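You operate a simulated robot arm through the tools that you are given. There is no shell and no other tool. Be economical: measure what you need, move in short steps, check, and stop when the job is done.

Carry out the task below with a simulated two-armed robot. There is one attempt and no reset: what you move stays moved.

Task
Put the small ticket on the work bench away on the third left shelf from the bottom. Push the upper drawer shut. Open the top drawer, take the yellow clip on the work bench and put it away in the tray of the top drawer, then shut the drawer. Fetch the yellow ticket and set it on the white panel on the work bench. Take the brown curl from the grey table and leave it on the left shelf under the wooden bench. Pick up the grey can with one hand, pass it to the other hand and put it on the packing table. Open the console door. Any order will do. Set down upright: small ticket, yellow ticket, grey can.

It is judged by the outcome, as a careful person would: the job done as asked, and still so three seconds after it is handed in. It fails if anything else is knocked over, pushed out of place, dropped, spilled or broken.

Robot
Two 7-joint arms with two-finger parallel grippers on one trunk, on a base that drives. Base frame: it is fixed to the floor where the robot stands at the start and does not move with it; the origin is under the middle of the robot, x ahead of it, y to its left, z up. Units: m, rad, N and s.
The left shoulder is at the start at [0.03, 0.119, 0.935], the right one opposite. With the tool pointing down near the work surface each hand reaches from about 0.28 to 0.68 m from the robot's upright axis, wherever it stands, measured 20 degrees to its own side. Places, roughly: brown curl (5x6x3 cm) [-4.5, -1.8, 0.8]; console door [0.2, -1.4, 0.5]; grey can [2.25, -6.75, 1]; left shelf under the wooden bench [-4.7, 0, 0.3]; packing table [1.2, -6.7, 0.8]; small ticket [0.5, 0.25, 0.75]; third left shelf [3.8, -2.5, 1.3]; top drawer [-4.7, -5.4, 0.7]; tray of the top drawer [-4.8, -5.4, 0.6]; upper drawer [0.3, 0.8, 0.6]; white panel (29x22x2 cm) [0.9, 0.7, 0.8]; yellow clip (4x4x4 cm) [0.8, 1, 0.8]; yellow ticket [-0.75, 1.25, 1]. Payload 3.43 kg a hand.
The tool frame of a hand sits at the grasp point between the pads (the TCP): z along the fingers, y along the line on which they close. The tips reach 0.03 m beyond it. The gripper opens to 0.094 m. The fingers are 0.028 m wide and 0.01 m thick; the gripper's body (0.05 by 0.096 m) begins 0.055 m behind the TCP.
Orientation is that of the tool frame in the base frame, as [roll, pitch, yaw] about the fixed x, y, z axes, in that order (R = Rz(yaw) Ry(pitch) Rx(roll)). With the fingers straight down and closing along the base's y, the tool's x points along the base's -x, its y along +y and its z along -z.

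Tools
- The arms move only by the tool play_rows. It takes "left_deltas", "right_deltas" or both (then of equal length, played together; a hand with none holds still); each is a list of rows, each an object (a shift or turn left out is 0, a gripper value left out holds the last) with "xyz": the shift along the base's x, y, z in m, a list of three; "angular": the turn, a rotation vector about the base's x, y, z in rad, a list of three; "claw": the gripper command, from -1 (shut) to 1 (fully open), values between in proportion. In form: [{"xyz": [x, y, z], "angular": [ax, ay, az], "claw": claw}, ...]. A call has 1 to 20 rows; each row shifts and turns the commanded pose from where the row before left it. A row lasts 0.2 s, in which the tool goes at most 0.05 m and 0.15 rad; a call with a longer step from one row to the next is refused whole, and so is a gripper value outside its range. A pose out of reach is approached as far as the arm can. The call stops where the force on the tool passes 40 N (or 10 N more than at its start, if that is more) or the arm is blocked; 0.2 s more then pass. Each finger travels about 0.072 m/s and halts on what it meets, pressing with about 44 N; the grip force reading is that of the motor and also rises with nothing between the fingers. The clock runs only during rows and for 0.2 s after the last one: add rows that do not move to give the fingers time. It gives the time, the measured TCP pose, the force on the tool (base axes), the opening and the grip force at its end, in the units of the frame above (readings bear some noise), with the torque about the TCP (base axes, N m) and any sound that the robot's microphone picked up, and new pictures: "show" is both (left out), scene, wrist or none (wrist: the cameras of the hands that moved).
- Cameras (640 x 400 px; columns grow to the right, rows downward): "scene" is now at [0.0185, 0.0588, 1.636]; the picture's right is [0.78, -0.63, 0.00], its down [-0.51, -0.62, -0.60] and it looks along [0.38, 0.46, -0.80] (base axes); focal length 250 px, centre (320, 200). "left" rides on the left gripper at [0.076, -0.014, -0.102] in its tool frame; the picture's right is [0.18, 0.98, 0.00], its down [-0.75, 0.14, -0.64] and it looks along [-0.63, 0.12, 0.77] (tool axes); focal length 243 px, centre (320, 200). "right" rides on the right gripper at [0.076, 0.014, -0.103] in its tool frame; the picture's right is [-0.18, 0.98, 0.00], its down [-0.75, -0.14, -0.64] and it looks along [-0.63, -0.12, 0.77] (tool axes); focal length 243 px, centre (320, 200). There is no depth. A picture from a camera that has moved, and an enlarged one, comes with that camera's place and axes in the base frame and with its lens.
- slide_trunk(by): slides the trunk up (or, below 0, down) by that many m; the arms and the scene camera ride with it, the base frame stays. It gives what a move gives, with no picture.
- drive_base(legs): drives the robot by 1 to 6 legs, each [ahead, turn to the left] in m and rad, along the robot's own axes; the way and the turn of a leg run together, so that a leg with both is an arc; at most 1.5 m and 3.142 rad a leg. The arms and the cameras ride along, it lands a little off, and it stops where it bumps. It gives what a move gives, and a new picture of the scene camera.
- pan_tilt(pan, tilt): turns the head with the scene camera to pan (to the left, within 2.496 rad either way) and tilt (down, from -0.506 to 1.204), counted from straight ahead of the robot. It gives what a move gives, and a new picture of the scene camera.
- zoom(camera, box): a new picture of the part [left, top, right, bottom] of that camera's present view, enlarged. It takes no simulated time.
- finish_job(): hands the job in; it is judged then, once.

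Work in short steps. Places have to be worked out from the pictures, the camera data and where the tool is seen: move nearer, look again, correct. Check each grasp and each placing, and mend what went wrong. You have 217 turns and 260 pictures in all, those below and enlarged ones among them. Open the grippers and draw the arms clear of the work before you hand the job in, unless the task says otherwise; then end with one line.

The tools are called by a JSON object that holds its "fn" and its "kwargs". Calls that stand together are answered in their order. play_rows: Moves the arms, as the interface text tells. Its arguments: {"type":"object","properties":{"left_deltas":{"type":"array"},"right_deltas":{"type":"array"},"show":{"type":"string","enum":["both","scene","wrist","none"]}},"required":[]} The other tools are called the same way: slide_trunk (by) slides the trunk up or down; drive_base (legs) drives the base; pan_tilt (pan, tilt) turns the head that bears the scene camera; zoom (camera, box) takes an enlarged picture of a part of a camera's view; finish_job () hands the job in.

At the start:

```text
time_s: 0.0
left_position: [0.3477, 0.4441, 1.1374]
left_tcp_rot: [-3.14, -0.001, 3.14]
left_ft_force: [-0.2, -0.3, -0.8]
left_moment: [0.01, 0.02, 0.01]
left_width: 0.0941
left_grasp_force: 0.1
right_position: [0.2947, 0.0404, 1.0596]
right_tcp_rot: [3.141, 0.0, -3.141]
right_ft_force: [0.7, 0.0, -0.7]
right_moment: [-0.03, 0.0, 0.0]
right_width: 0.0941
right_grasp_force: 0.1
trunk travel left (down, up): [-0.2, 0.21]
robot x, y, heading: [0.0012, 0.0013, -0.0]
head pan, tilt: [0.888, 0.932]
```

scene: 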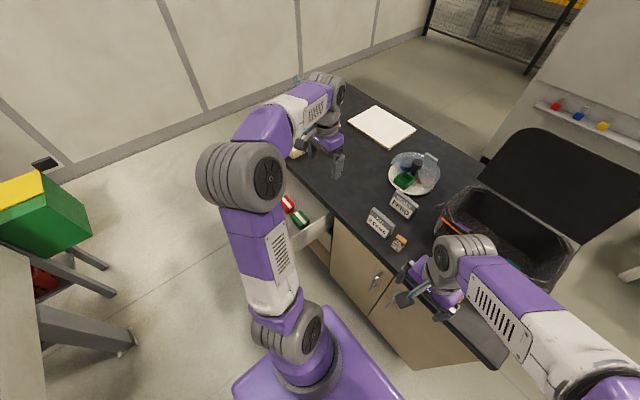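
right: 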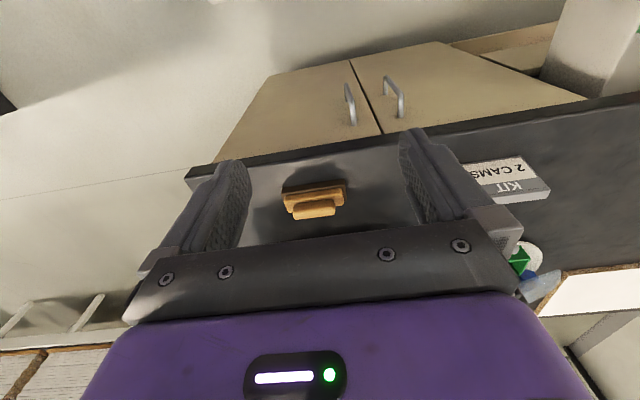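
left: 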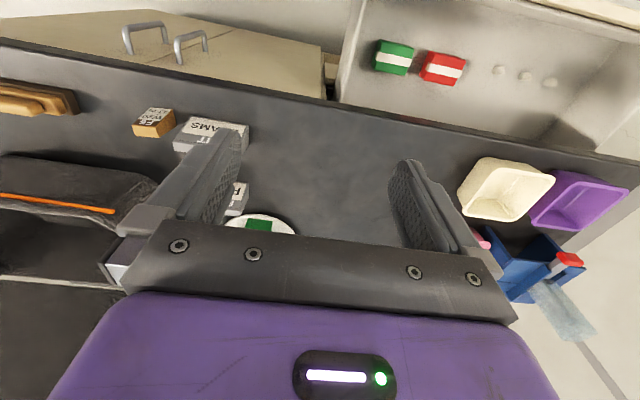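

I see several tickets on the bench near the middle. I zoom in to tell which is the small one.

{"fn": "zoom", "kwargs": {"camera": "scene", "box": [340, 140, 480, 260]}}

{"fn": "zoom", "kwargs": {"camera": "left", "box": [60, 60, 320, 260]}}

```text
3.33 times, centred on (410, 200) of scene
camera zoom: at [0.0185, 0.0588, 1.636], right [0.78, -0.63, 0.0], down [-0.51, -0.62, -0.6], along [0.38, 0.46, -0.8], focal length 833 px, centre (20, 200)
```

zoom: 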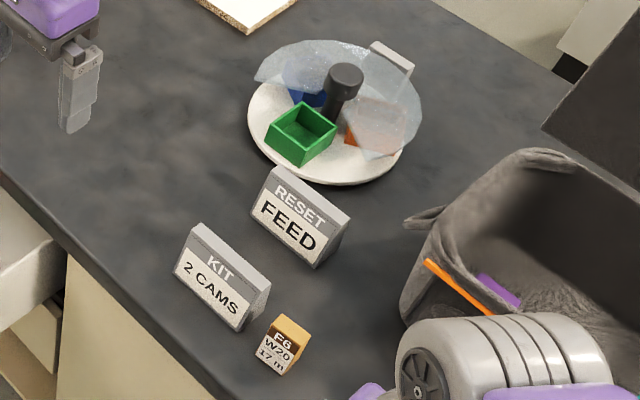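

```text
2.00 times, centred on (190, 160) of left
camera zoom: at [0.2721, 0.43, 1.2412], right [-0.18, 0.98, 0.0], down [0.75, 0.14, 0.64], along [0.63, 0.12, -0.77], focal length 485 px, centre (580, 280)
```

zoom: 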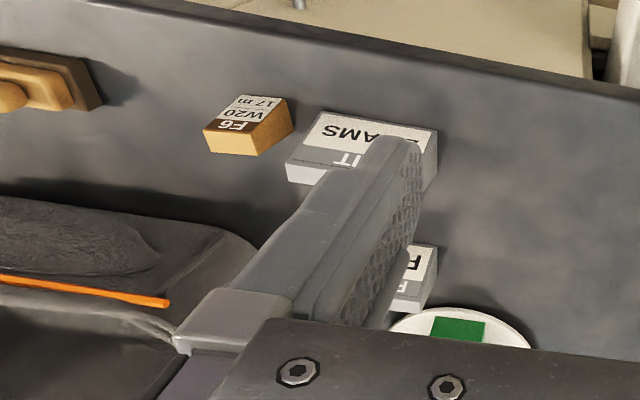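

The small ticket is the wooden-topped "F6 W20 17m" block. Now I look around to map the area, beginning with the drawer and clip to the left.

{"fn": "pan_tilt", "kwargs": {"pan": 1.2, "tilt": 0.6}}

{"fn": "pan_tilt", "kwargs": {"pan": 2.3, "tilt": 0.45}}

{"fn": "pan_tilt", "kwargs": {"pan": -0.4, "tilt": 0.3}}

{"fn": "pan_tilt", "kwargs": {"pan": -1.8, "tilt": 0.3}}

{"fn": "pan_tilt", "kwargs": {"pan": -2.45, "tilt": 0.2}}

```text
time_s: 0.8
left_position: [0.3474, 0.444, 1.1378]
left_tcp_rot: [3.141, 0.0, 3.14]
left_ft_force: [0.6, 0.7, 0.0]
left_moment: [0.01, -0.02, -0.01]
left_width: 0.094
left_grasp_force: 0.0
right_position: [0.295, 0.0414, 1.0618]
right_tcp_rot: [-3.141, 0.001, 3.141]
right_ft_force: [0.0, -0.4, -0.2]
right_moment: [0.03, -0.03, 0.0]
right_width: 0.0939
right_grasp_force: 0.1
trunk travel left (down, up): [-0.2, 0.21]
robot x, y, heading: [0.0008, 0.0009, -0.0]
head pan, tilt: [1.201, 0.6]
camera scene: at [0.004, 0.084, 1.663], right [0.93, -0.36, 0.0], down [-0.2, -0.53, -0.82], along [0.3, 0.77, -0.57], focal length 250 px, centre (320, 200)
```

scene: 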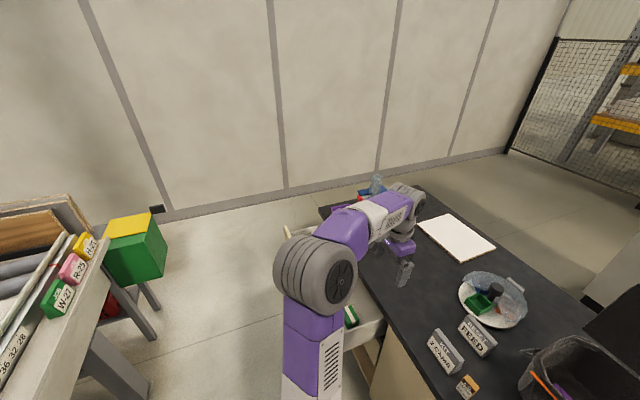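

```text
time_s: 2.1
left_position: [0.3475, 0.4453, 1.138]
left_tcp_rot: [3.141, 0.0, -3.141]
left_ft_force: [0.2, -0.2, 0.1]
left_moment: [-0.01, 0.0, 0.03]
left_width: 0.0939
left_grasp_force: 0.1
right_position: [0.2934, 0.0416, 1.0621]
right_tcp_rot: [-3.14, -0.002, -3.141]
right_ft_force: [-0.9, 0.1, 0.2]
right_moment: [0.0, 0.03, -0.03]
right_width: 0.0942
right_grasp_force: 0.0
trunk travel left (down, up): [-0.2, 0.21]
robot x, y, heading: [0.0042, -0.0025, -0.002]
head pan, tilt: [2.3, 0.45]
camera scene: at [-0.0893, 0.0702, 1.6766], right [0.75, 0.67, 0.0], down [0.29, -0.32, -0.9], along [-0.6, 0.67, -0.44], focal length 250 px, centre (320, 200)
```

scene: 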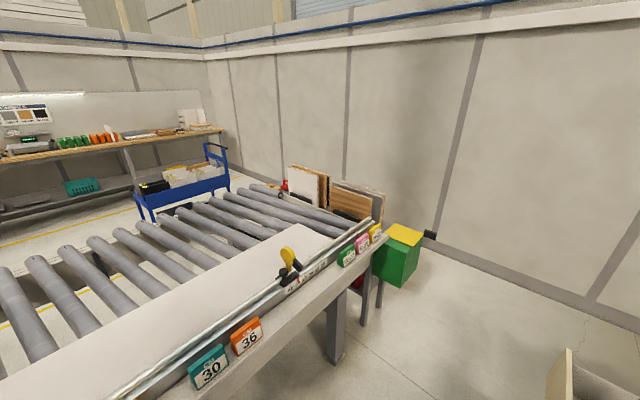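

```text
time_s: 4.5
left_position: [0.3483, 0.4438, 1.137]
left_tcp_rot: [3.141, -0.001, 3.141]
left_ft_force: [0.4, -0.3, 0.3]
left_moment: [-0.01, -0.02, -0.03]
left_width: 0.0941
left_grasp_force: 0.0
right_position: [0.2944, 0.0421, 1.0628]
right_tcp_rot: [-3.14, -0.003, 3.141]
right_ft_force: [0.3, 0.3, -0.5]
right_moment: [-0.01, -0.02, -0.02]
right_width: 0.0939
right_grasp_force: 0.0
trunk travel left (down, up): [-0.2, 0.21]
robot x, y, heading: [0.0005, 0.0007, 0.001]
head pan, tilt: [-0.4, 0.3]
camera scene: at [0.0579, -0.0347, 1.6906], right [-0.39, -0.92, 0.0], down [-0.27, 0.11, -0.96], along [0.88, -0.37, -0.3], focal length 250 px, centre (320, 200)
```

scene: 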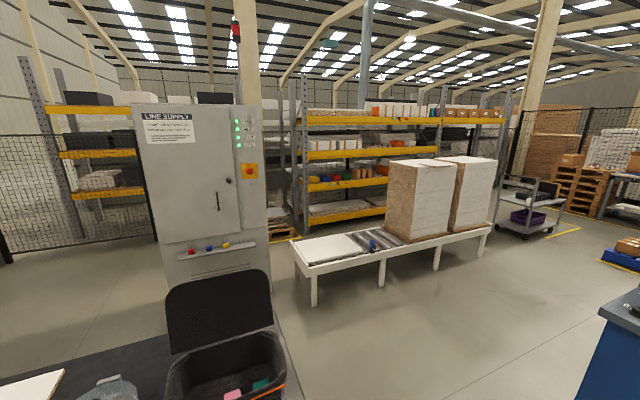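

```text
time_s: 6.1
left_position: [0.3471, 0.4438, 1.1389]
left_tcp_rot: [-3.141, -0.001, 3.141]
left_ft_force: [0.1, 0.0, 0.3]
left_moment: [0.0, 0.01, 0.03]
left_width: 0.0937
left_grasp_force: 0.0
right_position: [0.2945, 0.0422, 1.0625]
right_tcp_rot: [3.141, -0.001, -3.141]
right_ft_force: [-0.1, -0.2, 0.5]
right_moment: [0.03, -0.02, -0.01]
right_width: 0.0939
right_grasp_force: 0.1
trunk travel left (down, up): [-0.2, 0.21]
robot x, y, heading: [-0.0, 0.0011, -0.0]
head pan, tilt: [-1.799, 0.3]
camera scene: at [-0.0492, -0.0894, 1.6906], right [-0.97, 0.23, 0.0], down [0.07, 0.29, -0.96], along [-0.22, -0.93, -0.3], focal length 250 px, centre (320, 200)
```

scene: 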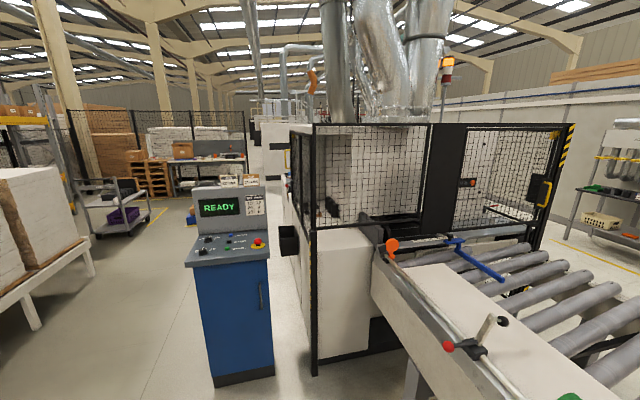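

```text
time_s: 7.1
left_position: [0.347, 0.4438, 1.1385]
left_tcp_rot: [3.142, 0.0, -3.141]
left_ft_force: [-0.5, -0.2, -0.7]
left_moment: [0.0, 0.01, 0.05]
left_width: 0.0939
left_grasp_force: 0.2
right_position: [0.294, 0.0412, 1.0618]
right_tcp_rot: [-3.142, 0.0, -3.142]
right_ft_force: [-1.0, 0.1, -0.5]
right_moment: [0.0, 0.0, -0.04]
right_width: 0.0938
right_grasp_force: 0.1
trunk travel left (down, up): [-0.2, 0.21]
robot x, y, heading: [0.0023, -0.0012, -0.005]
head pan, tilt: [-2.45, 0.201]
camera scene: at [-0.0998, -0.0579, 1.6999], right [-0.64, 0.77, 0.0], down [0.15, 0.13, -0.98], along [-0.75, -0.63, -0.2], focal length 250 px, centre (320, 200)
```

scene: 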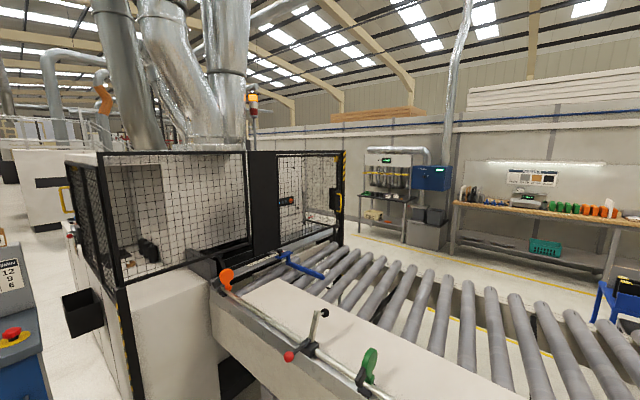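

I've got the layout: conveyor behind, blue console to the right, line racks ahead. I move the left arm out of the view and look down at the drawer.

{"fn": "play_rows", "kwargs": {"left_deltas": [{"xyz": [0, -0.04, 0.03]}, {"xyz": [0, -0.04, 0.03]}, {"xyz": [0, -0.04, 0.03]}, {"xyz": [0, -0.04, 0.03]}, {"xyz": [0, -0.02, 0.03]}], "show": "none"}}

{"fn": "pan_tilt", "kwargs": {"pan": 1.25, "tilt": 1.0}}

```text
time_s: 8.3
left_position: [0.3479, 0.2639, 1.2874]
left_tcp_rot: [-3.141, -0.001, 3.141]
left_ft_force: [0.5, -0.5, 0.6]
left_moment: [0.0, -0.01, 0.01]
left_width: 0.0942
left_grasp_force: 0.1
right_position: [0.2941, 0.041, 1.0615]
right_tcp_rot: [-3.141, 0.0, -3.141]
right_ft_force: [-0.5, -0.4, 0.1]
right_moment: [-0.01, -0.04, 0.01]
right_width: 0.0942
right_grasp_force: 0.1
trunk travel left (down, up): [-0.2, 0.21]
robot x, y, heading: [0.0007, -0.0036, -0.003]
head pan, tilt: [-2.45, 0.201]
```

```text
time_s: 11.4
left_position: [0.3484, 0.2664, 1.2883]
left_tcp_rot: [3.141, -0.001, -3.14]
left_ft_force: [-0.4, -0.6, -1.2]
left_moment: [-0.01, 0.03, -0.01]
left_width: 0.0939
left_grasp_force: 0.1
right_position: [0.2938, 0.0423, 1.0625]
right_tcp_rot: [-3.141, 0.0, -3.141]
right_ft_force: [0.1, 0.8, -0.5]
right_moment: [-0.01, 0.0, -0.01]
right_width: 0.094
right_grasp_force: 0.1
trunk travel left (down, up): [-0.2, 0.21]
robot x, y, heading: [-0.0008, -0.0014, 0.002]
head pan, tilt: [1.25, 1.0]
camera scene: at [-0.0061, 0.0677, 1.6311], right [0.95, -0.32, 0.0], down [-0.27, -0.8, -0.54], along [0.17, 0.51, -0.84], focal length 250 px, centre (320, 200)
```

scene: 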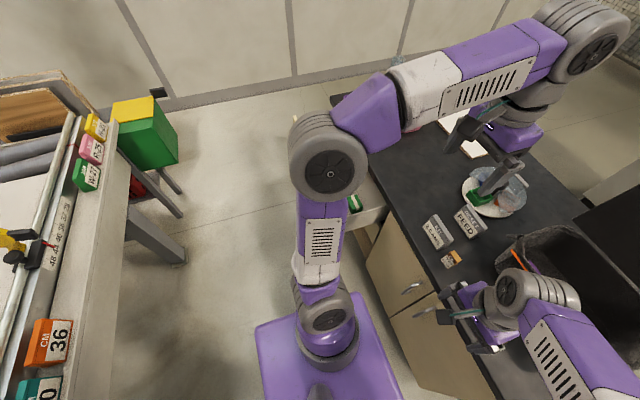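

The arm blocks the drawer. I turn the robot to face +y along the aisle so that the drawer and the yellow ticket come into view.

{"fn": "drive_base", "kwargs": {"legs": [[0, 1.571]]}}

{"fn": "pan_tilt", "kwargs": {"pan": -0.2, "tilt": 0.8}}

```text
time_s: 15.5
left_position: [-0.2527, 0.3575, 1.2873]
left_tcp_rot: [-3.14, 0.0, -1.604]
left_ft_force: [-0.5, -0.3, 0.1]
left_moment: [-0.01, 0.03, -0.02]
left_width: 0.0941
left_grasp_force: 0.0
right_position: [-0.0317, 0.2955, 1.0625]
right_tcp_rot: [3.14, -0.001, -1.604]
right_ft_force: [0.2, 0.0, -0.4]
right_moment: [0.0, 0.01, 0.0]
right_width: 0.0939
right_grasp_force: 0.1
trunk travel left (down, up): [-0.2, 0.21]
robot x, y, heading: [0.0, -0.0035, 1.537]
head pan, tilt: [1.25, 1.0]
camera scene: at [-0.0646, -0.0043, 1.6311], right [0.35, 0.94, 0.0], down [0.79, -0.29, -0.54], along [-0.51, 0.19, -0.84], focal length 250 px, centre (320, 200)
```

scene: 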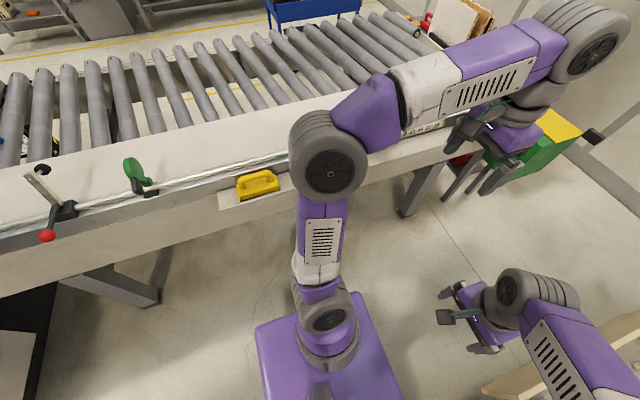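

```text
time_s: 17.1
left_position: [-0.2536, 0.3571, 1.2883]
left_tcp_rot: [-3.141, 0.001, -1.604]
left_ft_force: [-0.1, -0.2, 0.0]
left_moment: [-0.01, -0.05, 0.01]
left_width: 0.094
left_grasp_force: 0.1
right_position: [-0.0324, 0.2956, 1.0606]
right_tcp_rot: [-3.141, 0.001, -1.605]
right_ft_force: [0.4, 0.2, 0.4]
right_moment: [-0.02, -0.01, -0.03]
right_width: 0.0941
right_grasp_force: 0.1
trunk travel left (down, up): [-0.2, 0.21]
robot x, y, heading: [0.0011, -0.001, 1.537]
head pan, tilt: [-0.201, 0.799]
camera scene: at [0.0195, 0.0501, 1.6462], right [0.97, -0.23, 0.0], down [-0.17, -0.7, -0.7], along [0.16, 0.68, -0.72], focal length 250 px, centre (320, 200)
```

scene: 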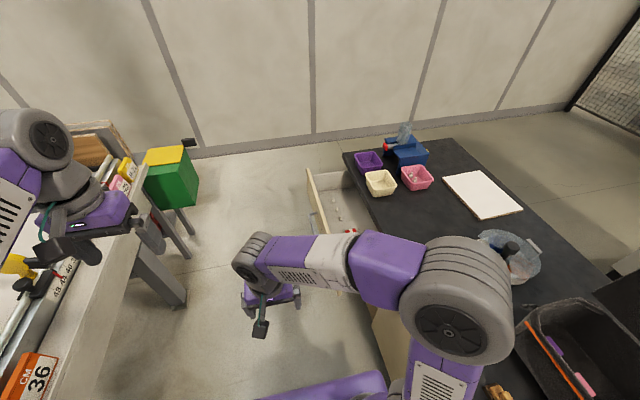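

The drawer front sits at about x≈0.2, with its far end at y≈1.15. I move the right hand up to view it with the wrist camera.

{"fn": "play_rows", "kwargs": {"right_deltas": [{"xyz": [0.03, 0.02, 0.04]}, {"xyz": [0.03, 0.02, 0.04]}, {"xyz": [0.03, 0.02, 0.04]}, {"xyz": [0.03, 0.02, 0.04]}, {"xyz": [0.03, 0.02, 0.03]}], "show": "both"}}

```text
refused: row 1 steps farther than a row can; nothing moved
```

The step was slightly over 0.05 m, so I resend it with smaller rows.

{"fn": "play_rows", "kwargs": {"right_deltas": [{"xyz": [0.03, 0.015, 0.03]}, {"xyz": [0.03, 0.015, 0.03]}, {"xyz": [0.03, 0.015, 0.03]}, {"xyz": [0.03, 0.015, 0.03]}, {"xyz": [0.03, 0.015, 0.03]}], "show": "both"}}

```text
time_s: 18.3
left_position: [-0.2541, 0.359, 1.2872]
left_tcp_rot: [-3.141, 0.0, -1.604]
left_ft_force: [-0.2, 0.1, 0.4]
left_moment: [0.02, 0.03, 0.02]
left_width: 0.0938
left_grasp_force: 0.1
right_position: [0.1194, 0.3691, 1.2113]
right_tcp_rot: [3.142, 0.0, -1.604]
right_ft_force: [0.6, 0.7, -0.5]
right_moment: [0.03, 0.03, -0.02]
right_width: 0.0941
right_grasp_force: 0.1
trunk travel left (down, up): [-0.2, 0.21]
robot x, y, heading: [0.0035, -0.0012, 1.537]
head pan, tilt: [-0.201, 0.799]
camera scene: at [0.0203, 0.0502, 1.6462], right [0.97, -0.23, 0.0], down [-0.17, -0.7, -0.7], along [0.16, 0.68, -0.72], focal length 250 px, centre (320, 200)
camera right: at [0.1016, 0.2932, 1.3146], right [-0.98, 0.22, 0.0], down [0.17, 0.75, 0.64], along [0.14, 0.63, -0.77], focal length 243 px, centre (320, 200)
```

scene: 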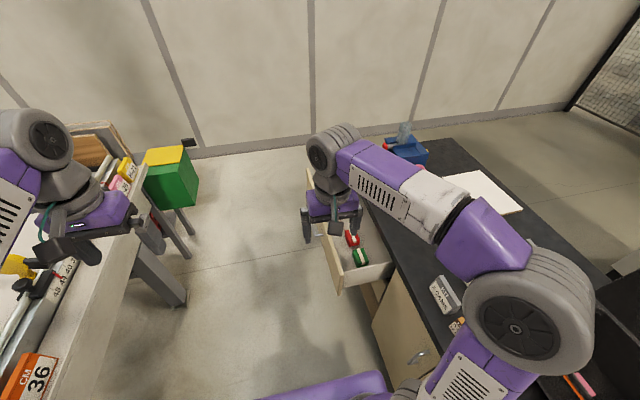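
right: 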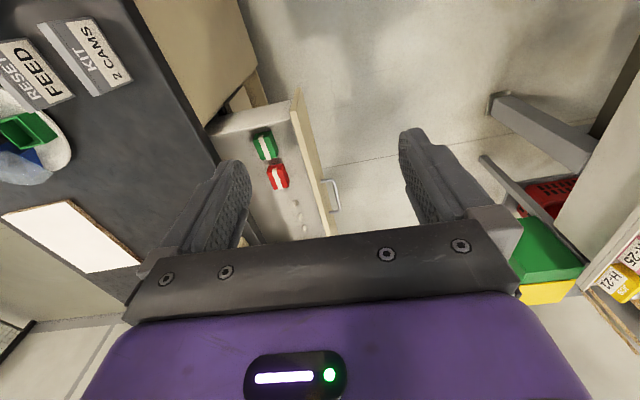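

I now have the drawer: front plate x≈0.2, y≈0.45–1.2, handle near (0.17, 0.86, 0.6). I zoom on the bench end to find the clip.

{"fn": "zoom", "kwargs": {"camera": "scene", "box": [340, 100, 560, 240]}}

{"fn": "drive_base", "kwargs": {"legs": [[0.0, 0.35], [0.75, 0], [0, -1.887]]}}

```text
2.86 times, centred on (450, 170) of scene
camera zoom: at [0.0203, 0.0502, 1.6462], right [0.97, -0.23, 0.0], down [-0.17, -0.7, -0.7], along [0.16, 0.68, -0.72], focal length 714 px, centre (-51, 286)
```

zoom: 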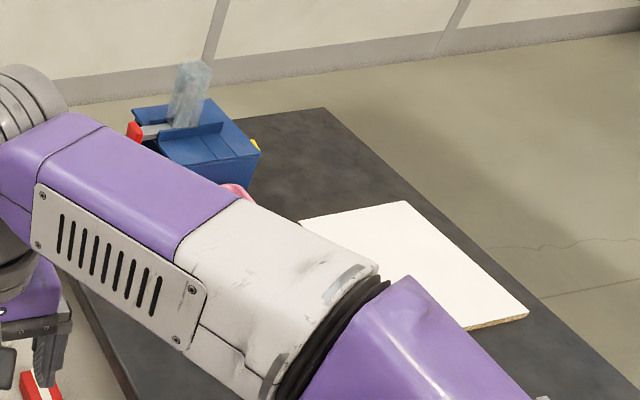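

```text
time_s: 27.9
left_position: [0.1025, 0.9918, 1.2885]
left_tcp_rot: [3.141, 0.0, -3.108]
left_ft_force: [-0.9, -0.2, 0.0]
left_moment: [0.04, -0.02, -0.02]
left_width: 0.0941
left_grasp_force: 0.0
right_position: [0.1395, 0.6227, 1.2106]
right_tcp_rot: [-3.141, 0.0, -3.107]
right_ft_force: [0.5, 0.3, 0.1]
right_moment: [0.05, 0.0, -0.01]
right_width: 0.0941
right_grasp_force: 0.2
trunk travel left (down, up): [-0.2, 0.21]
robot x, y, heading: [-0.2368, 0.7158, 0.042]
head pan, tilt: [-0.201, 0.799]
camera scene: at [-0.1855, 0.703, 1.6462], right [-0.17, -0.99, 0.0], down [-0.71, 0.12, -0.7], along [0.69, -0.12, -0.72], focal length 250 px, centre (320, 200)
```

scene: 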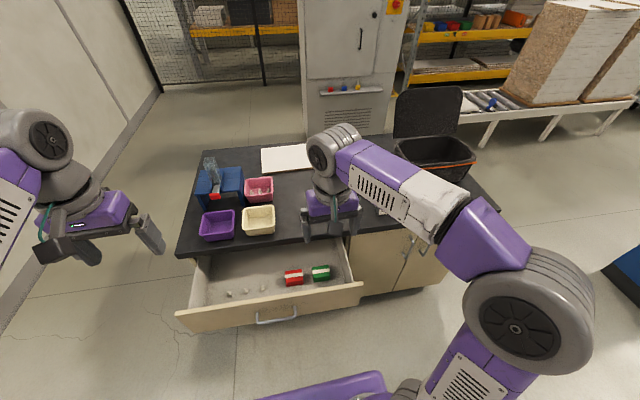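

The view is clear: drawer plate x≈0.21, y 0.47–1.14, bench edge x≈0.41. The yellow clip hides behind the blue box. I lower the left hand, fingers tilted forward and closed, in front of the plate centre.

{"fn": "play_rows", "kwargs": {"left_deltas": [{"xyz": [0, -0.015, -0.02], "angular": [0, -0.15, 0], "claw": -1}, {"xyz": [0, -0.015, -0.04], "angular": [0, -0.15, 0]}, {"xyz": [0, -0.015, -0.045], "angular": [0, -0.15, 0]}, {"xyz": [0, -0.015, -0.045], "angular": [0, -0.15, 0]}, {"xyz": [0, -0.015, -0.045], "angular": [0, -0.15, 0]}, {"xyz": [0, -0.015, -0.045], "angular": [0, -0.15, 0]}, {"xyz": [0, -0.015, -0.045]}, {"xyz": [0, -0.015, -0.045]}, {"xyz": [0, -0.015, -0.045]}, {"xyz": [0, -0.015, -0.045]}, {"xyz": [0, -0.015, -0.045]}, {"xyz": [0, -0.015, -0.045]}, {"xyz": [0, -0.012, -0.045]}, {"xyz": [0, 0, -0.028]}], "right_deltas": [{"xyz": [0, -0.03, 0]}, {"xyz": [0, -0.03, 0]}, {"xyz": [0, -0.03, 0]}, {"xyz": [0, -0.03, 0]}, {}, {}, {}, {}, {}, {}, {}, {}, {}, {}], "show": "both"}}

```text
time_s: 30.8
left_position: [0.2, 0.8131, 0.7973]
left_tcp_rot: [-3.092, 0.924, -3.078]
left_ft_force: [2.3, 0.0, 9.0]
left_moment: [0.01, -0.17, -0.09]
left_width: 0.0001
left_grasp_force: 32.9
left hand out of reach, approached as far as the arm can: row 5, 6, 7, 8, 9, 14
right_position: [0.1392, 0.5054, 1.2112]
right_tcp_rot: [-3.141, 0.0, -3.107]
right_ft_force: [0.5, 0.4, -0.5]
right_moment: [-0.04, 0.0, -0.01]
right_width: 0.0938
right_grasp_force: 0.1
trunk travel left (down, up): [-0.2, 0.21]
robot x, y, heading: [-0.2356, 0.7143, 0.033]
head pan, tilt: [-0.201, 0.799]
stopped in row 14 (left hand): the force on the tool passed its limit at 142 N (the readings are from after the stop); the commanded pose is now the measured one
camera scene: at [-0.1852, 0.7038, 1.6464], right [-0.17, -0.99, 0.0], down [-0.71, 0.12, -0.7], along [0.69, -0.12, -0.72], focal length 250 px, centre (320, 200)
camera right: at [0.0629, 0.5158, 1.3145], right [0.15, 0.99, 0.0], down [0.76, -0.11, 0.64], along [0.63, -0.1, -0.77], focal length 243 px, centre (320, 200)
camera left: at [0.0734, 0.7938, 0.7995], right [-0.13, 0.98, -0.18], down [-0.06, 0.17, 0.98], along [0.99, 0.14, 0.04], focal length 243 px, centre (320, 200)
```

scene: 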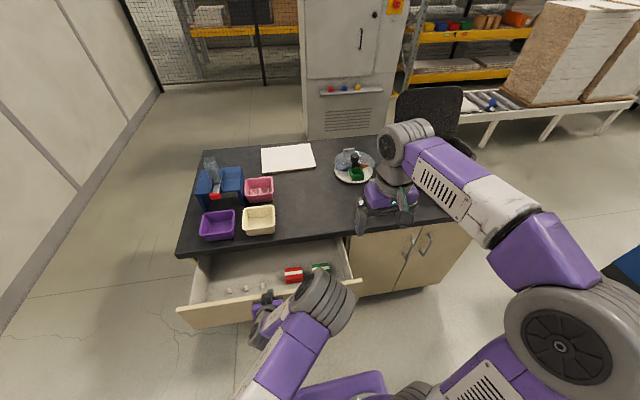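
right: 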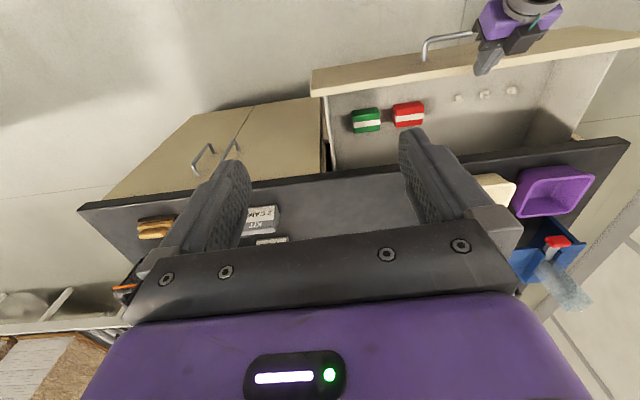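
left: 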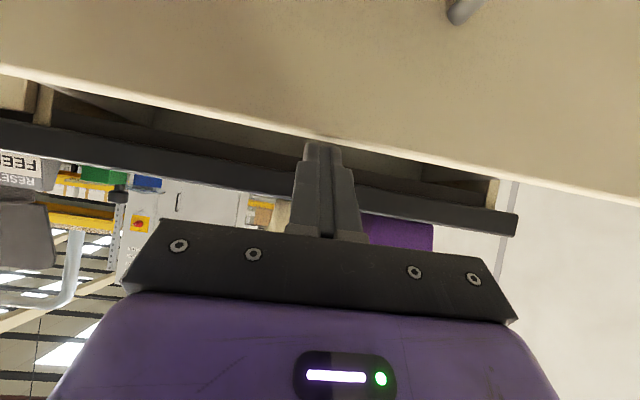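

The fingertips came down on the plate's top edge (top ≈0.77) because the hand couldn't come close enough. I raise it, back the base a little, and look at the reach again.

{"fn": "play_rows", "kwargs": {"left_deltas": [{"xyz": [0, 0, 0.04]}, {"xyz": [0, 0, 0.04], "angular": [0, 0.15, 0]}, {"xyz": [-0.02, 0.01, 0.03], "angular": [0, 0.15, 0]}, {"xyz": [-0.02, 0.02, 0], "angular": [0, 0.15, 0]}], "show": "none"}}

{"fn": "drive_base", "kwargs": {"legs": [[-0.07, 0]]}}

```text
time_s: 31.8
left_position: [0.1591, 0.8432, 0.9064]
left_tcp_rot: [-3.125, 0.47, -3.103]
left_ft_force: [0.0, 0.6, -0.7]
left_moment: [-0.03, 0.03, 0.01]
left_width: 0.0001
left_grasp_force: 33.2
right_position: [0.1388, 0.5052, 1.2111]
right_tcp_rot: [-3.141, -0.002, -3.105]
right_ft_force: [0.3, -0.5, 0.0]
right_moment: [-0.02, 0.03, -0.05]
right_width: 0.094
right_grasp_force: 0.0
trunk travel left (down, up): [-0.2, 0.21]
robot x, y, heading: [-0.236, 0.7151, 0.034]
head pan, tilt: [-0.201, 0.799]
```

```text
time_s: 32.8
left_position: [0.0882, 0.8392, 0.9068]
left_tcp_rot: [-3.127, 0.474, -3.101]
left_ft_force: [-0.4, -0.5, 0.2]
left_moment: [-0.01, -0.02, -0.03]
left_width: 0.0001
left_grasp_force: 33.0
right_position: [0.0683, 0.5012, 1.211]
right_tcp_rot: [-3.141, 0.0, -3.111]
right_ft_force: [-0.6, -0.3, -0.6]
right_moment: [0.02, -0.05, 0.01]
right_width: 0.094
right_grasp_force: 0.0
trunk travel left (down, up): [-0.2, 0.21]
robot x, y, heading: [-0.3057, 0.7146, 0.03]
head pan, tilt: [-0.201, 0.799]
camera scene: at [-0.2569, 0.7006, 1.6463], right [-0.17, -0.99, 0.0], down [-0.71, 0.12, -0.7], along [0.69, -0.12, -0.72], focal length 250 px, centre (320, 200)
```

scene: 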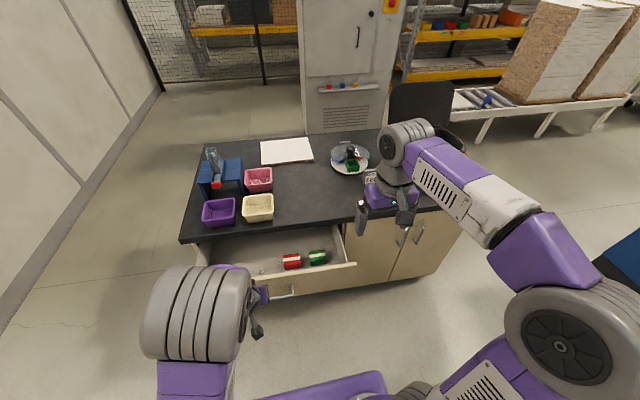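

Backing worked. I lower the hand ahead of the plate and push +x gently.

{"fn": "play_rows", "kwargs": {"left_deltas": [{"xyz": [0, 0, -0.045]}, {"xyz": [0, 0, -0.045]}, {"xyz": [0, 0, -0.045]}, {"xyz": [0, 0, -0.035]}], "show": "wrist"}}

```text
time_s: 33.8
left_position: [0.0891, 0.8362, 0.7383]
left_tcp_rot: [-3.127, 0.472, -3.1]
left_ft_force: [-0.3, 0.2, 0.6]
left_moment: [-0.03, -0.02, -0.03]
left_width: 0.0
left_grasp_force: 33.2
left hand out of reach, approached as far as the arm can: row 4
right_position: [0.0693, 0.5019, 1.2109]
right_tcp_rot: [3.14, 0.0, -3.107]
right_ft_force: [-0.8, -0.3, -0.4]
right_moment: [-0.04, 0.01, 0.01]
right_width: 0.0941
right_grasp_force: 0.1
trunk travel left (down, up): [-0.2, 0.21]
robot x, y, heading: [-0.3051, 0.7133, 0.03]
head pan, tilt: [-0.201, 0.799]
camera left: at [-0.0239, 0.8195, 0.7966], right [-0.2, 0.98, -0.1], down [0.37, 0.17, 0.91], along [0.91, 0.14, -0.4], focal length 243 px, centre (320, 200)
```

left: 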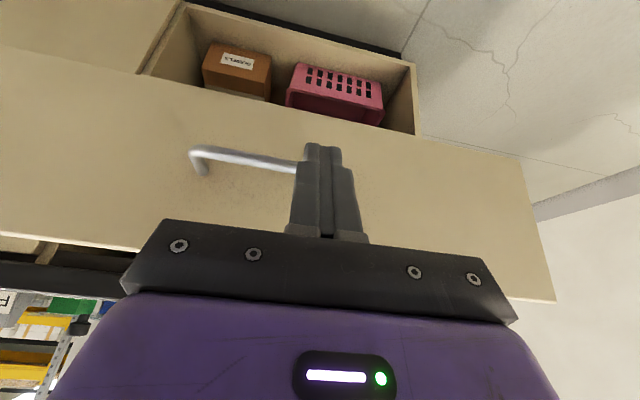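

Fingers are in front of the plate. I push.

{"fn": "play_rows", "kwargs": {"left_deltas": [{"xyz": [0.03, -0.005, -0.005]}, {"xyz": [0.03, -0.005, -0.005]}, {"xyz": [0.03, -0.005, 0]}, {"xyz": [0.03, 0, 0]}, {"xyz": [0.03, 0, 0]}, {"xyz": [0.03, 0, 0]}, {"xyz": [0.03, 0, 0]}, {"xyz": [0.03, 0, 0]}], "show": "scene"}}

```text
time_s: 35.6
left_position: [0.264, 0.7799, 0.8125]
left_tcp_rot: [-3.127, 0.472, -3.101]
left_ft_force: [-0.6, -0.5, 0.0]
left_moment: [-0.01, 0.04, -0.03]
left_width: 0.0
left_grasp_force: 33.7
left hand out of reach, approached as far as the arm can: row 1, 2, 3, 4, 5, 6, 7, 8
right_position: [0.0701, 0.501, 1.2109]
right_tcp_rot: [-3.141, -0.002, -3.106]
right_ft_force: [0.2, 0.5, 0.1]
right_moment: [0.02, 0.0, 0.0]
right_width: 0.0939
right_grasp_force: 0.0
trunk travel left (down, up): [-0.2, 0.21]
robot x, y, heading: [-0.3067, 0.7136, 0.031]
head pan, tilt: [-0.201, 0.799]
camera scene: at [-0.2554, 0.7006, 1.6462], right [-0.17, -0.99, 0.0], down [-0.71, 0.12, -0.7], along [0.69, -0.12, -0.72], focal length 250 px, centre (320, 200)
```

scene: 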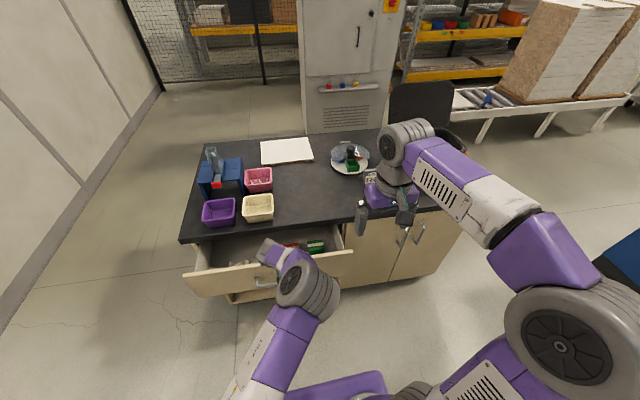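

The arm lost reach low down and slid over the plate. I raise the hand, retract, and lower the trunk so the low pose is comfortable.

{"fn": "play_rows", "kwargs": {"left_deltas": [{"xyz": [0, 0, 0.045]}, {"xyz": [0, 0, 0.045]}, {"xyz": [-0.03, 0.01, 0.035]}, {"xyz": [-0.04, 0.01, 0]}, {"xyz": [-0.04, 0.01, 0]}, {"xyz": [-0.04, 0.01, 0]}, {"xyz": [-0.02, 0, 0]}], "show": "none"}}

{"fn": "slide_trunk", "kwargs": {"by": -0.18}}

{"fn": "play_rows", "kwargs": {"left_deltas": [{"xyz": [0, 0.01, -0.03]}, {"xyz": [0, 0, -0.02]}], "show": "wrist"}}

```text
time_s: 37.2
left_position: [0.0968, 0.8194, 0.9353]
left_tcp_rot: [-3.127, 0.473, -3.103]
left_ft_force: [0.2, -0.3, 0.8]
left_moment: [0.0, 0.01, 0.0]
left_width: 0.0
left_grasp_force: 33.2
right_position: [0.07, 0.5013, 1.2115]
right_tcp_rot: [-3.14, 0.0, -3.109]
right_ft_force: [0.2, 0.3, -0.1]
right_moment: [-0.01, 0.01, 0.0]
right_width: 0.0941
right_grasp_force: 0.1
trunk travel left (down, up): [-0.2, 0.21]
robot x, y, heading: [-0.3074, 0.7144, 0.028]
head pan, tilt: [-0.201, 0.799]
```

```text
time_s: 39.2
left_position: [0.0973, 0.8204, 0.7566]
left_tcp_rot: [-3.128, 0.471, -3.102]
left_ft_force: [0.6, 0.2, -0.1]
left_moment: [-0.01, 0.01, 0.0]
left_width: 0.0001
left_grasp_force: 32.9
right_position: [0.0704, 0.5019, 1.0317]
right_tcp_rot: [3.14, 0.001, -3.106]
right_ft_force: [0.4, -0.1, -1.0]
right_moment: [0.01, 0.02, 0.01]
right_width: 0.094
right_grasp_force: 0.0
trunk travel left (down, up): [-0.02, 0.39]
robot x, y, heading: [-0.3074, 0.7136, 0.033]
head pan, tilt: [-0.201, 0.799]
```

```text
time_s: 39.8
left_position: [0.0958, 0.8299, 0.7065]
left_tcp_rot: [-3.128, 0.47, -3.099]
left_ft_force: [0.4, 0.6, -0.3]
left_moment: [-0.03, -0.02, -0.02]
left_width: 0.0
left_grasp_force: 33.0
right_position: [0.0688, 0.5028, 1.0312]
right_tcp_rot: [-3.14, -0.002, -3.105]
right_ft_force: [0.7, -0.4, 0.5]
right_moment: [0.0, 0.02, -0.01]
right_width: 0.0942
right_grasp_force: 0.0
trunk travel left (down, up): [-0.02, 0.39]
robot x, y, heading: [-0.3057, 0.7139, 0.036]
head pan, tilt: [-0.201, 0.799]
camera left: at [-0.017, 0.812, 0.7645], right [-0.2, 0.98, -0.1], down [0.37, 0.17, 0.91], along [0.91, 0.14, -0.4], focal length 243 px, centre (320, 200)
```

left: 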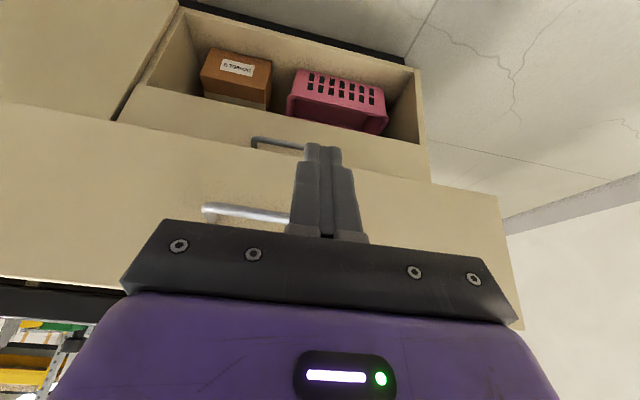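

No reach issue now. I push +x at this height.

{"fn": "play_rows", "kwargs": {"left_deltas": [{"xyz": [0.03, -0.003, 0.005]}, {"xyz": [0.03, -0.003, 0.005]}, {"xyz": [0.03, -0.003, 0]}, {"xyz": [0.03, 0, 0]}, {"xyz": [0.03, 0, 0]}, {"xyz": [0.03, 0, 0]}, {"xyz": [0.03, 0, 0]}, {"xyz": [0.03, 0, 0]}], "show": "scene"}}

```text
time_s: 41.6
left_position: [0.3076, 0.8092, 0.7284]
left_tcp_rot: [-3.128, 0.473, -3.103]
left_ft_force: [-0.2, -0.5, 0.0]
left_moment: [0.02, -0.04, 0.02]
left_width: 0.0
left_grasp_force: 33.1
left hand out of reach, approached as far as the arm can: row 7, 8
right_position: [0.0692, 0.5032, 1.032]
right_tcp_rot: [-3.141, -0.001, -3.108]
right_ft_force: [-0.1, 0.3, 0.6]
right_moment: [-0.01, -0.03, 0.0]
right_width: 0.0939
right_grasp_force: 0.1
trunk travel left (down, up): [-0.02, 0.39]
robot x, y, heading: [-0.3078, 0.7123, 0.034]
head pan, tilt: [-0.201, 0.799]
camera scene: at [-0.2552, 0.7006, 1.4662], right [-0.17, -0.99, 0.0], down [-0.71, 0.12, -0.7], along [0.69, -0.12, -0.72], focal length 250 px, centre (320, 200)
```

scene: 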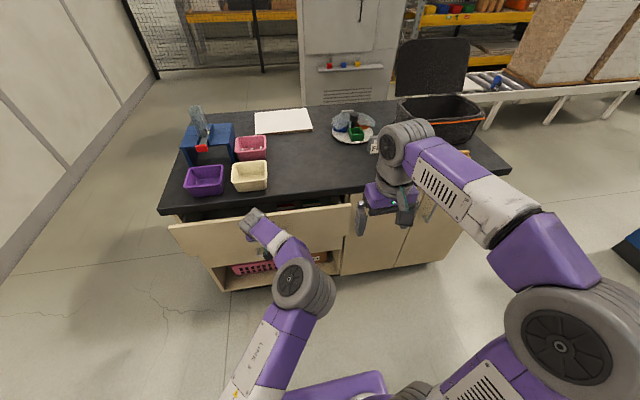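

The drawer is nearly in. The arm is at its far reach, so I drive ahead 6 cm with the hand pushing.

{"fn": "drive_base", "kwargs": {"legs": [[0.06, 0]]}}

{"fn": "play_rows", "kwargs": {"left_deltas": [{"xyz": [0.02, 0, 0]}, {"xyz": [0.02, 0, 0]}, {"xyz": [0.02, 0, 0]}], "show": "both"}}

```text
time_s: 42.5
left_position: [0.3691, 0.8108, 0.7263]
left_tcp_rot: [-3.126, 0.471, -3.102]
left_ft_force: [0.3, -0.4, 1.0]
left_moment: [0.02, -0.01, -0.01]
left_width: 0.0
left_grasp_force: 32.7
right_position: [0.1301, 0.5031, 1.0308]
right_tcp_rot: [-3.142, -0.002, -3.105]
right_ft_force: [0.2, -0.5, -0.5]
right_moment: [0.0, 0.05, 0.0]
right_width: 0.094
right_grasp_force: 0.0
trunk travel left (down, up): [-0.02, 0.39]
robot x, y, heading: [-0.246, 0.7165, 0.035]
head pan, tilt: [-0.201, 0.799]
camera scene: at [-0.1938, 0.7028, 1.4662], right [-0.17, -0.99, 0.0], down [-0.71, 0.12, -0.7], along [0.69, -0.12, -0.72], focal length 250 px, centre (320, 200)
```

scene: 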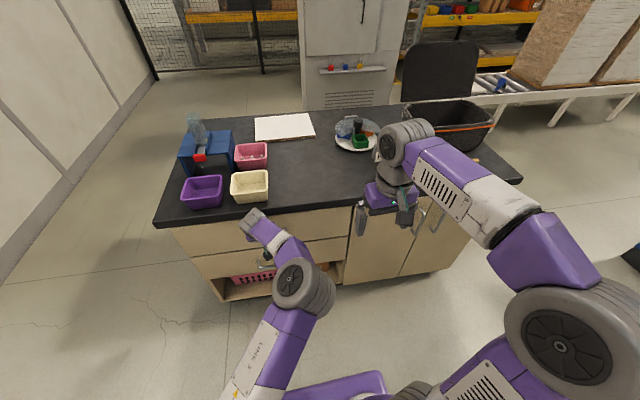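

```text
time_s: 43.4
left_position: [0.3809, 0.7936, 0.7429]
left_tcp_rot: [-3.126, 0.474, -3.101]
left_ft_force: [-0.2, -0.1, 0.2]
left_moment: [-0.01, -0.02, -0.05]
left_width: 0.0
left_grasp_force: 32.8
left hand out of reach, approached as far as the arm can: row 1, 2, 3
right_position: [0.1298, 0.5038, 1.0305]
right_tcp_rot: [-3.139, -0.002, -3.107]
right_ft_force: [-0.1, -0.8, 0.0]
right_moment: [0.02, 0.0, 0.0]
right_width: 0.094
right_grasp_force: 0.2
trunk travel left (down, up): [-0.02, 0.39]
robot x, y, heading: [-0.2446, 0.7172, 0.032]
head pan, tilt: [-0.201, 0.799]
camera scene: at [-0.1949, 0.7027, 1.4662], right [-0.17, -0.99, 0.0], down [-0.71, 0.12, -0.7], along [0.69, -0.12, -0.72], focal length 250 px, centre (320, 200)
camera left: at [0.2674, 0.7755, 0.8008], right [-0.2, 0.98, -0.1], down [0.37, 0.17, 0.91], along [0.91, 0.14, -0.4], focal length 243 px, centre (320, 200)
```

scene: 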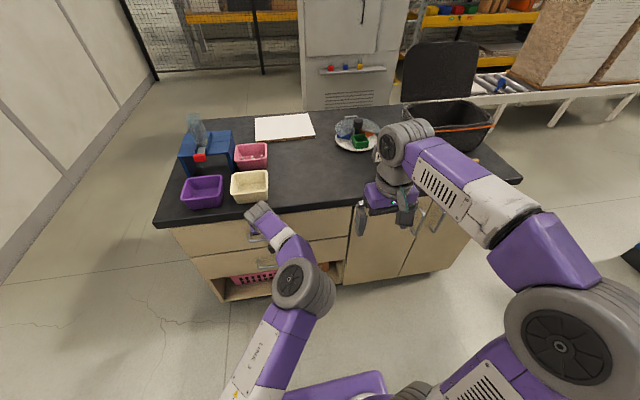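
left: 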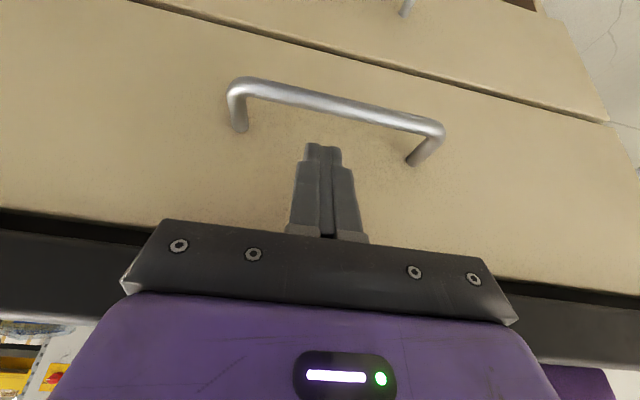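

The plate looks about flush; I press a little farther to be sure it's fully shut and watch the force.

{"fn": "drive_base", "kwargs": {"legs": [[0.025, 0]]}}

{"fn": "zoom", "kwargs": {"camera": "left", "box": [0, 0, 640, 400]}}

```text
time_s: 44.2
left_position: [0.3955, 0.7948, 0.7447]
left_tcp_rot: [-3.126, 0.462, -3.106]
left_ft_force: [-6.6, 0.2, 2.0]
left_moment: [-0.09, -0.54, -0.08]
left_width: 0.0
left_grasp_force: 33.3
right_position: [0.1489, 0.5054, 1.0311]
right_tcp_rot: [-3.14, -0.002, -3.105]
right_ft_force: [1.1, 0.5, 0.9]
right_moment: [0.06, 0.01, 0.01]
right_width: 0.0941
right_grasp_force: 0.1
trunk travel left (down, up): [-0.02, 0.39]
robot x, y, heading: [-0.2301, 0.7168, 0.035]
head pan, tilt: [-0.201, 0.799]
stopped in leg 1: the force on the tool passed its limit at 98 N (the readings are from after the stop); the commanded pose is now the measured one
camera scene: at [-0.177, 0.7035, 1.4663], right [-0.16, -0.99, 0.0], down [-0.71, 0.12, -0.7], along [0.69, -0.12, -0.72], focal length 250 px, centre (320, 200)
```

scene: 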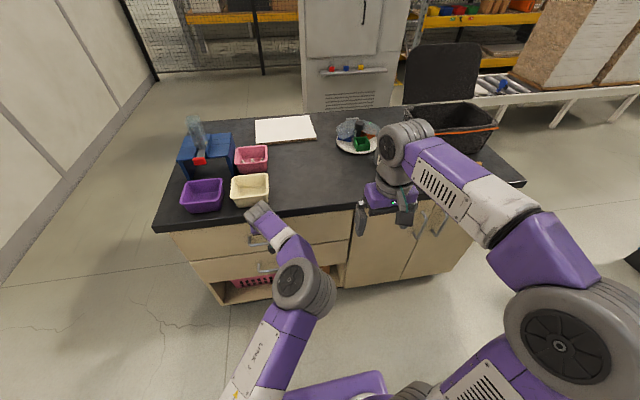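

```text
1.00 times, centred on (320, 200) of left (not enlarged: the box is as wide or as high as the picture)
camera zoom: at [0.283, 0.7767, 0.8031], right [-0.19, 0.98, -0.09], down [0.38, 0.16, 0.91], along [0.9, 0.14, -0.41], focal length 243 px, centre (320, 200)
```

zoom: 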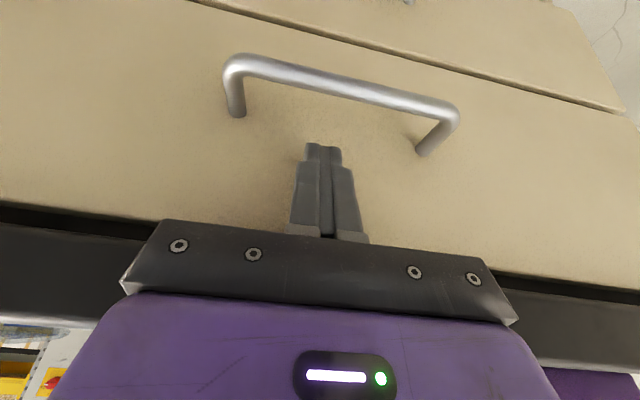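

The drawer hit its stop (98 N) and sits coplanar with the lower front: shut. I retract the hand, back the base away, raise the trunk and turn to the yellow ticket.

{"fn": "play_rows", "kwargs": {"left_deltas": [{"xyz": [-0.04, 0, 0]}, {"xyz": [-0.04, 0, 0.02]}, {"xyz": [-0.03, 0, 0.035]}, {"xyz": [-0.03, 0, 0.035], "angular": [0, 0.15, 0], "claw": 0.5}, {"xyz": [-0.03, 0, 0.035], "angular": [0, 0.15, 0]}, {"xyz": [-0.03, 0, 0.035], "angular": [0, 0.15, 0]}], "show": "none"}}

{"fn": "slide_trunk", "kwargs": {"by": 0.18}}

{"fn": "drive_base", "kwargs": {"legs": [[0.19, 0], [0, 2.2]]}}

{"fn": "pan_tilt", "kwargs": {"pan": 0.0, "tilt": 0.7}}

```text
time_s: 45.6
left_position: [0.1957, 0.7952, 0.9044]
left_tcp_rot: [3.139, 0.01, -3.111]
left_ft_force: [0.3, 0.6, 0.3]
left_moment: [-0.03, 0.03, -0.01]
left_width: 0.0705
left_grasp_force: 0.0
right_position: [0.1489, 0.505, 1.0302]
right_tcp_rot: [3.141, -0.003, -3.105]
right_ft_force: [-0.2, 0.2, -0.4]
right_moment: [0.02, 0.0, 0.03]
right_width: 0.0941
right_grasp_force: 0.1
trunk travel left (down, up): [-0.02, 0.39]
robot x, y, heading: [-0.2291, 0.7136, 0.035]
head pan, tilt: [-0.201, 0.799]
```

```text
time_s: 47.6
left_position: [0.1971, 0.7944, 1.083]
left_tcp_rot: [3.141, 0.013, -3.108]
left_ft_force: [-0.2, -0.8, -0.4]
left_moment: [0.0, 0.01, 0.01]
left_width: 0.0705
left_grasp_force: 0.0
right_position: [0.1496, 0.5044, 1.2109]
right_tcp_rot: [3.141, -0.003, -3.107]
right_ft_force: [0.4, 0.5, 0.1]
right_moment: [-0.02, -0.01, -0.01]
right_width: 0.0939
right_grasp_force: 0.0
trunk travel left (down, up): [-0.2, 0.21]
robot x, y, heading: [-0.2278, 0.7178, 0.036]
head pan, tilt: [-0.201, 0.799]
```

```text
time_s: 54.3
left_position: [-0.3318, 1.0396, 1.084]
left_tcp_rot: [3.141, 0.012, -0.976]
left_ft_force: [0.3, 0.2, 0.3]
left_moment: [0.01, 0.01, -0.01]
left_width: 0.0707
left_grasp_force: 0.1
right_position: [-0.0619, 1.1537, 1.2101]
right_tcp_rot: [3.141, -0.001, -0.97]
right_ft_force: [0.2, -0.2, 0.4]
right_moment: [-0.05, 0.01, 0.0]
right_width: 0.0943
right_grasp_force: 0.1
trunk travel left (down, up): [-0.2, 0.21]
robot x, y, heading: [-0.0389, 0.7258, 2.17]
head pan, tilt: [-0.201, 0.799]
camera scene: at [-0.0521, 0.7737, 1.6462], right [0.92, 0.39, 0.0], down [0.28, -0.66, -0.7], along [-0.27, 0.64, -0.72], focal length 250 px, centre (320, 200)
```

scene: 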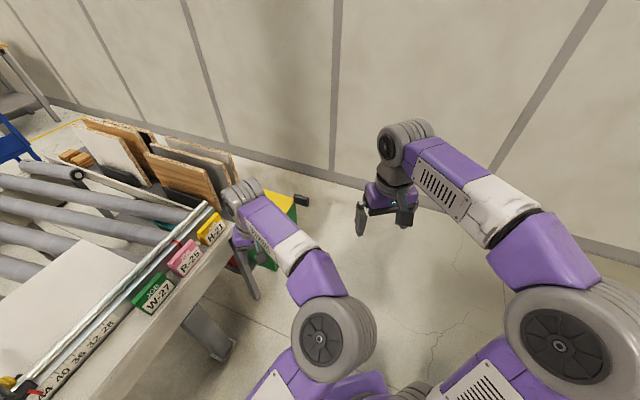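

```text
time_s: 55.0
left_position: [-0.3315, 1.04, 1.0837]
left_tcp_rot: [3.14, 0.014, -0.975]
left_ft_force: [0.6, 0.5, -0.9]
left_moment: [-0.01, 0.0, 0.0]
left_width: 0.0705
left_grasp_force: 0.1
right_position: [-0.0622, 1.1536, 1.2097]
right_tcp_rot: [-3.141, -0.002, -0.972]
right_ft_force: [-0.2, -0.6, -0.7]
right_moment: [-0.01, 0.03, -0.02]
right_width: 0.0942
right_grasp_force: 0.1
trunk travel left (down, up): [-0.2, 0.21]
robot x, y, heading: [-0.0428, 0.7199, 2.165]
head pan, tilt: [0.0, 0.7]
camera scene: at [-0.0686, 0.7696, 1.6544], right [0.83, 0.56, 0.0], down [0.36, -0.53, -0.76], along [-0.43, 0.63, -0.64], focal length 250 px, centre (320, 200)
```

scene: 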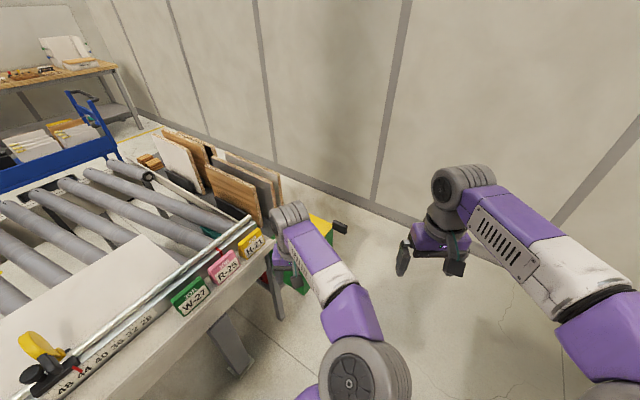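

The yellow ticket triangulates to about (-0.635, 1.13, 0.925). I zoom to see its shape and stance.

{"fn": "zoom", "kwargs": {"camera": "scene", "box": [180, 210, 300, 300]}}

{"fn": "zoom", "kwargs": {"camera": "left", "box": [0, 0, 640, 400]}}

```text
4.44 times, centred on (240, 255) of scene
camera zoom: at [-0.0686, 0.7696, 1.6544], right [0.83, 0.56, 0.0], down [0.36, -0.53, -0.76], along [-0.43, 0.63, -0.64], focal length 1111 px, centre (676, -44)
```

zoom: 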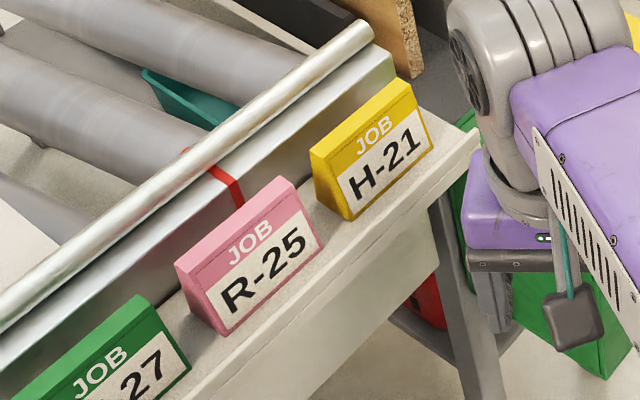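

```text
1.00 times, centred on (320, 200) of left (not enlarged: the box is as wide or as high as the picture)
camera zoom: at [-0.2754, 0.9834, 1.1862], right [-0.71, -0.7, 0.0], down [-0.53, 0.54, 0.65], along [-0.46, 0.46, -0.76], focal length 243 px, centre (320, 200)
```

zoom: 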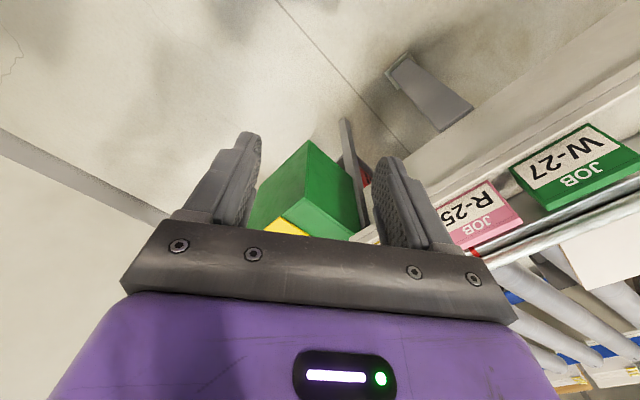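

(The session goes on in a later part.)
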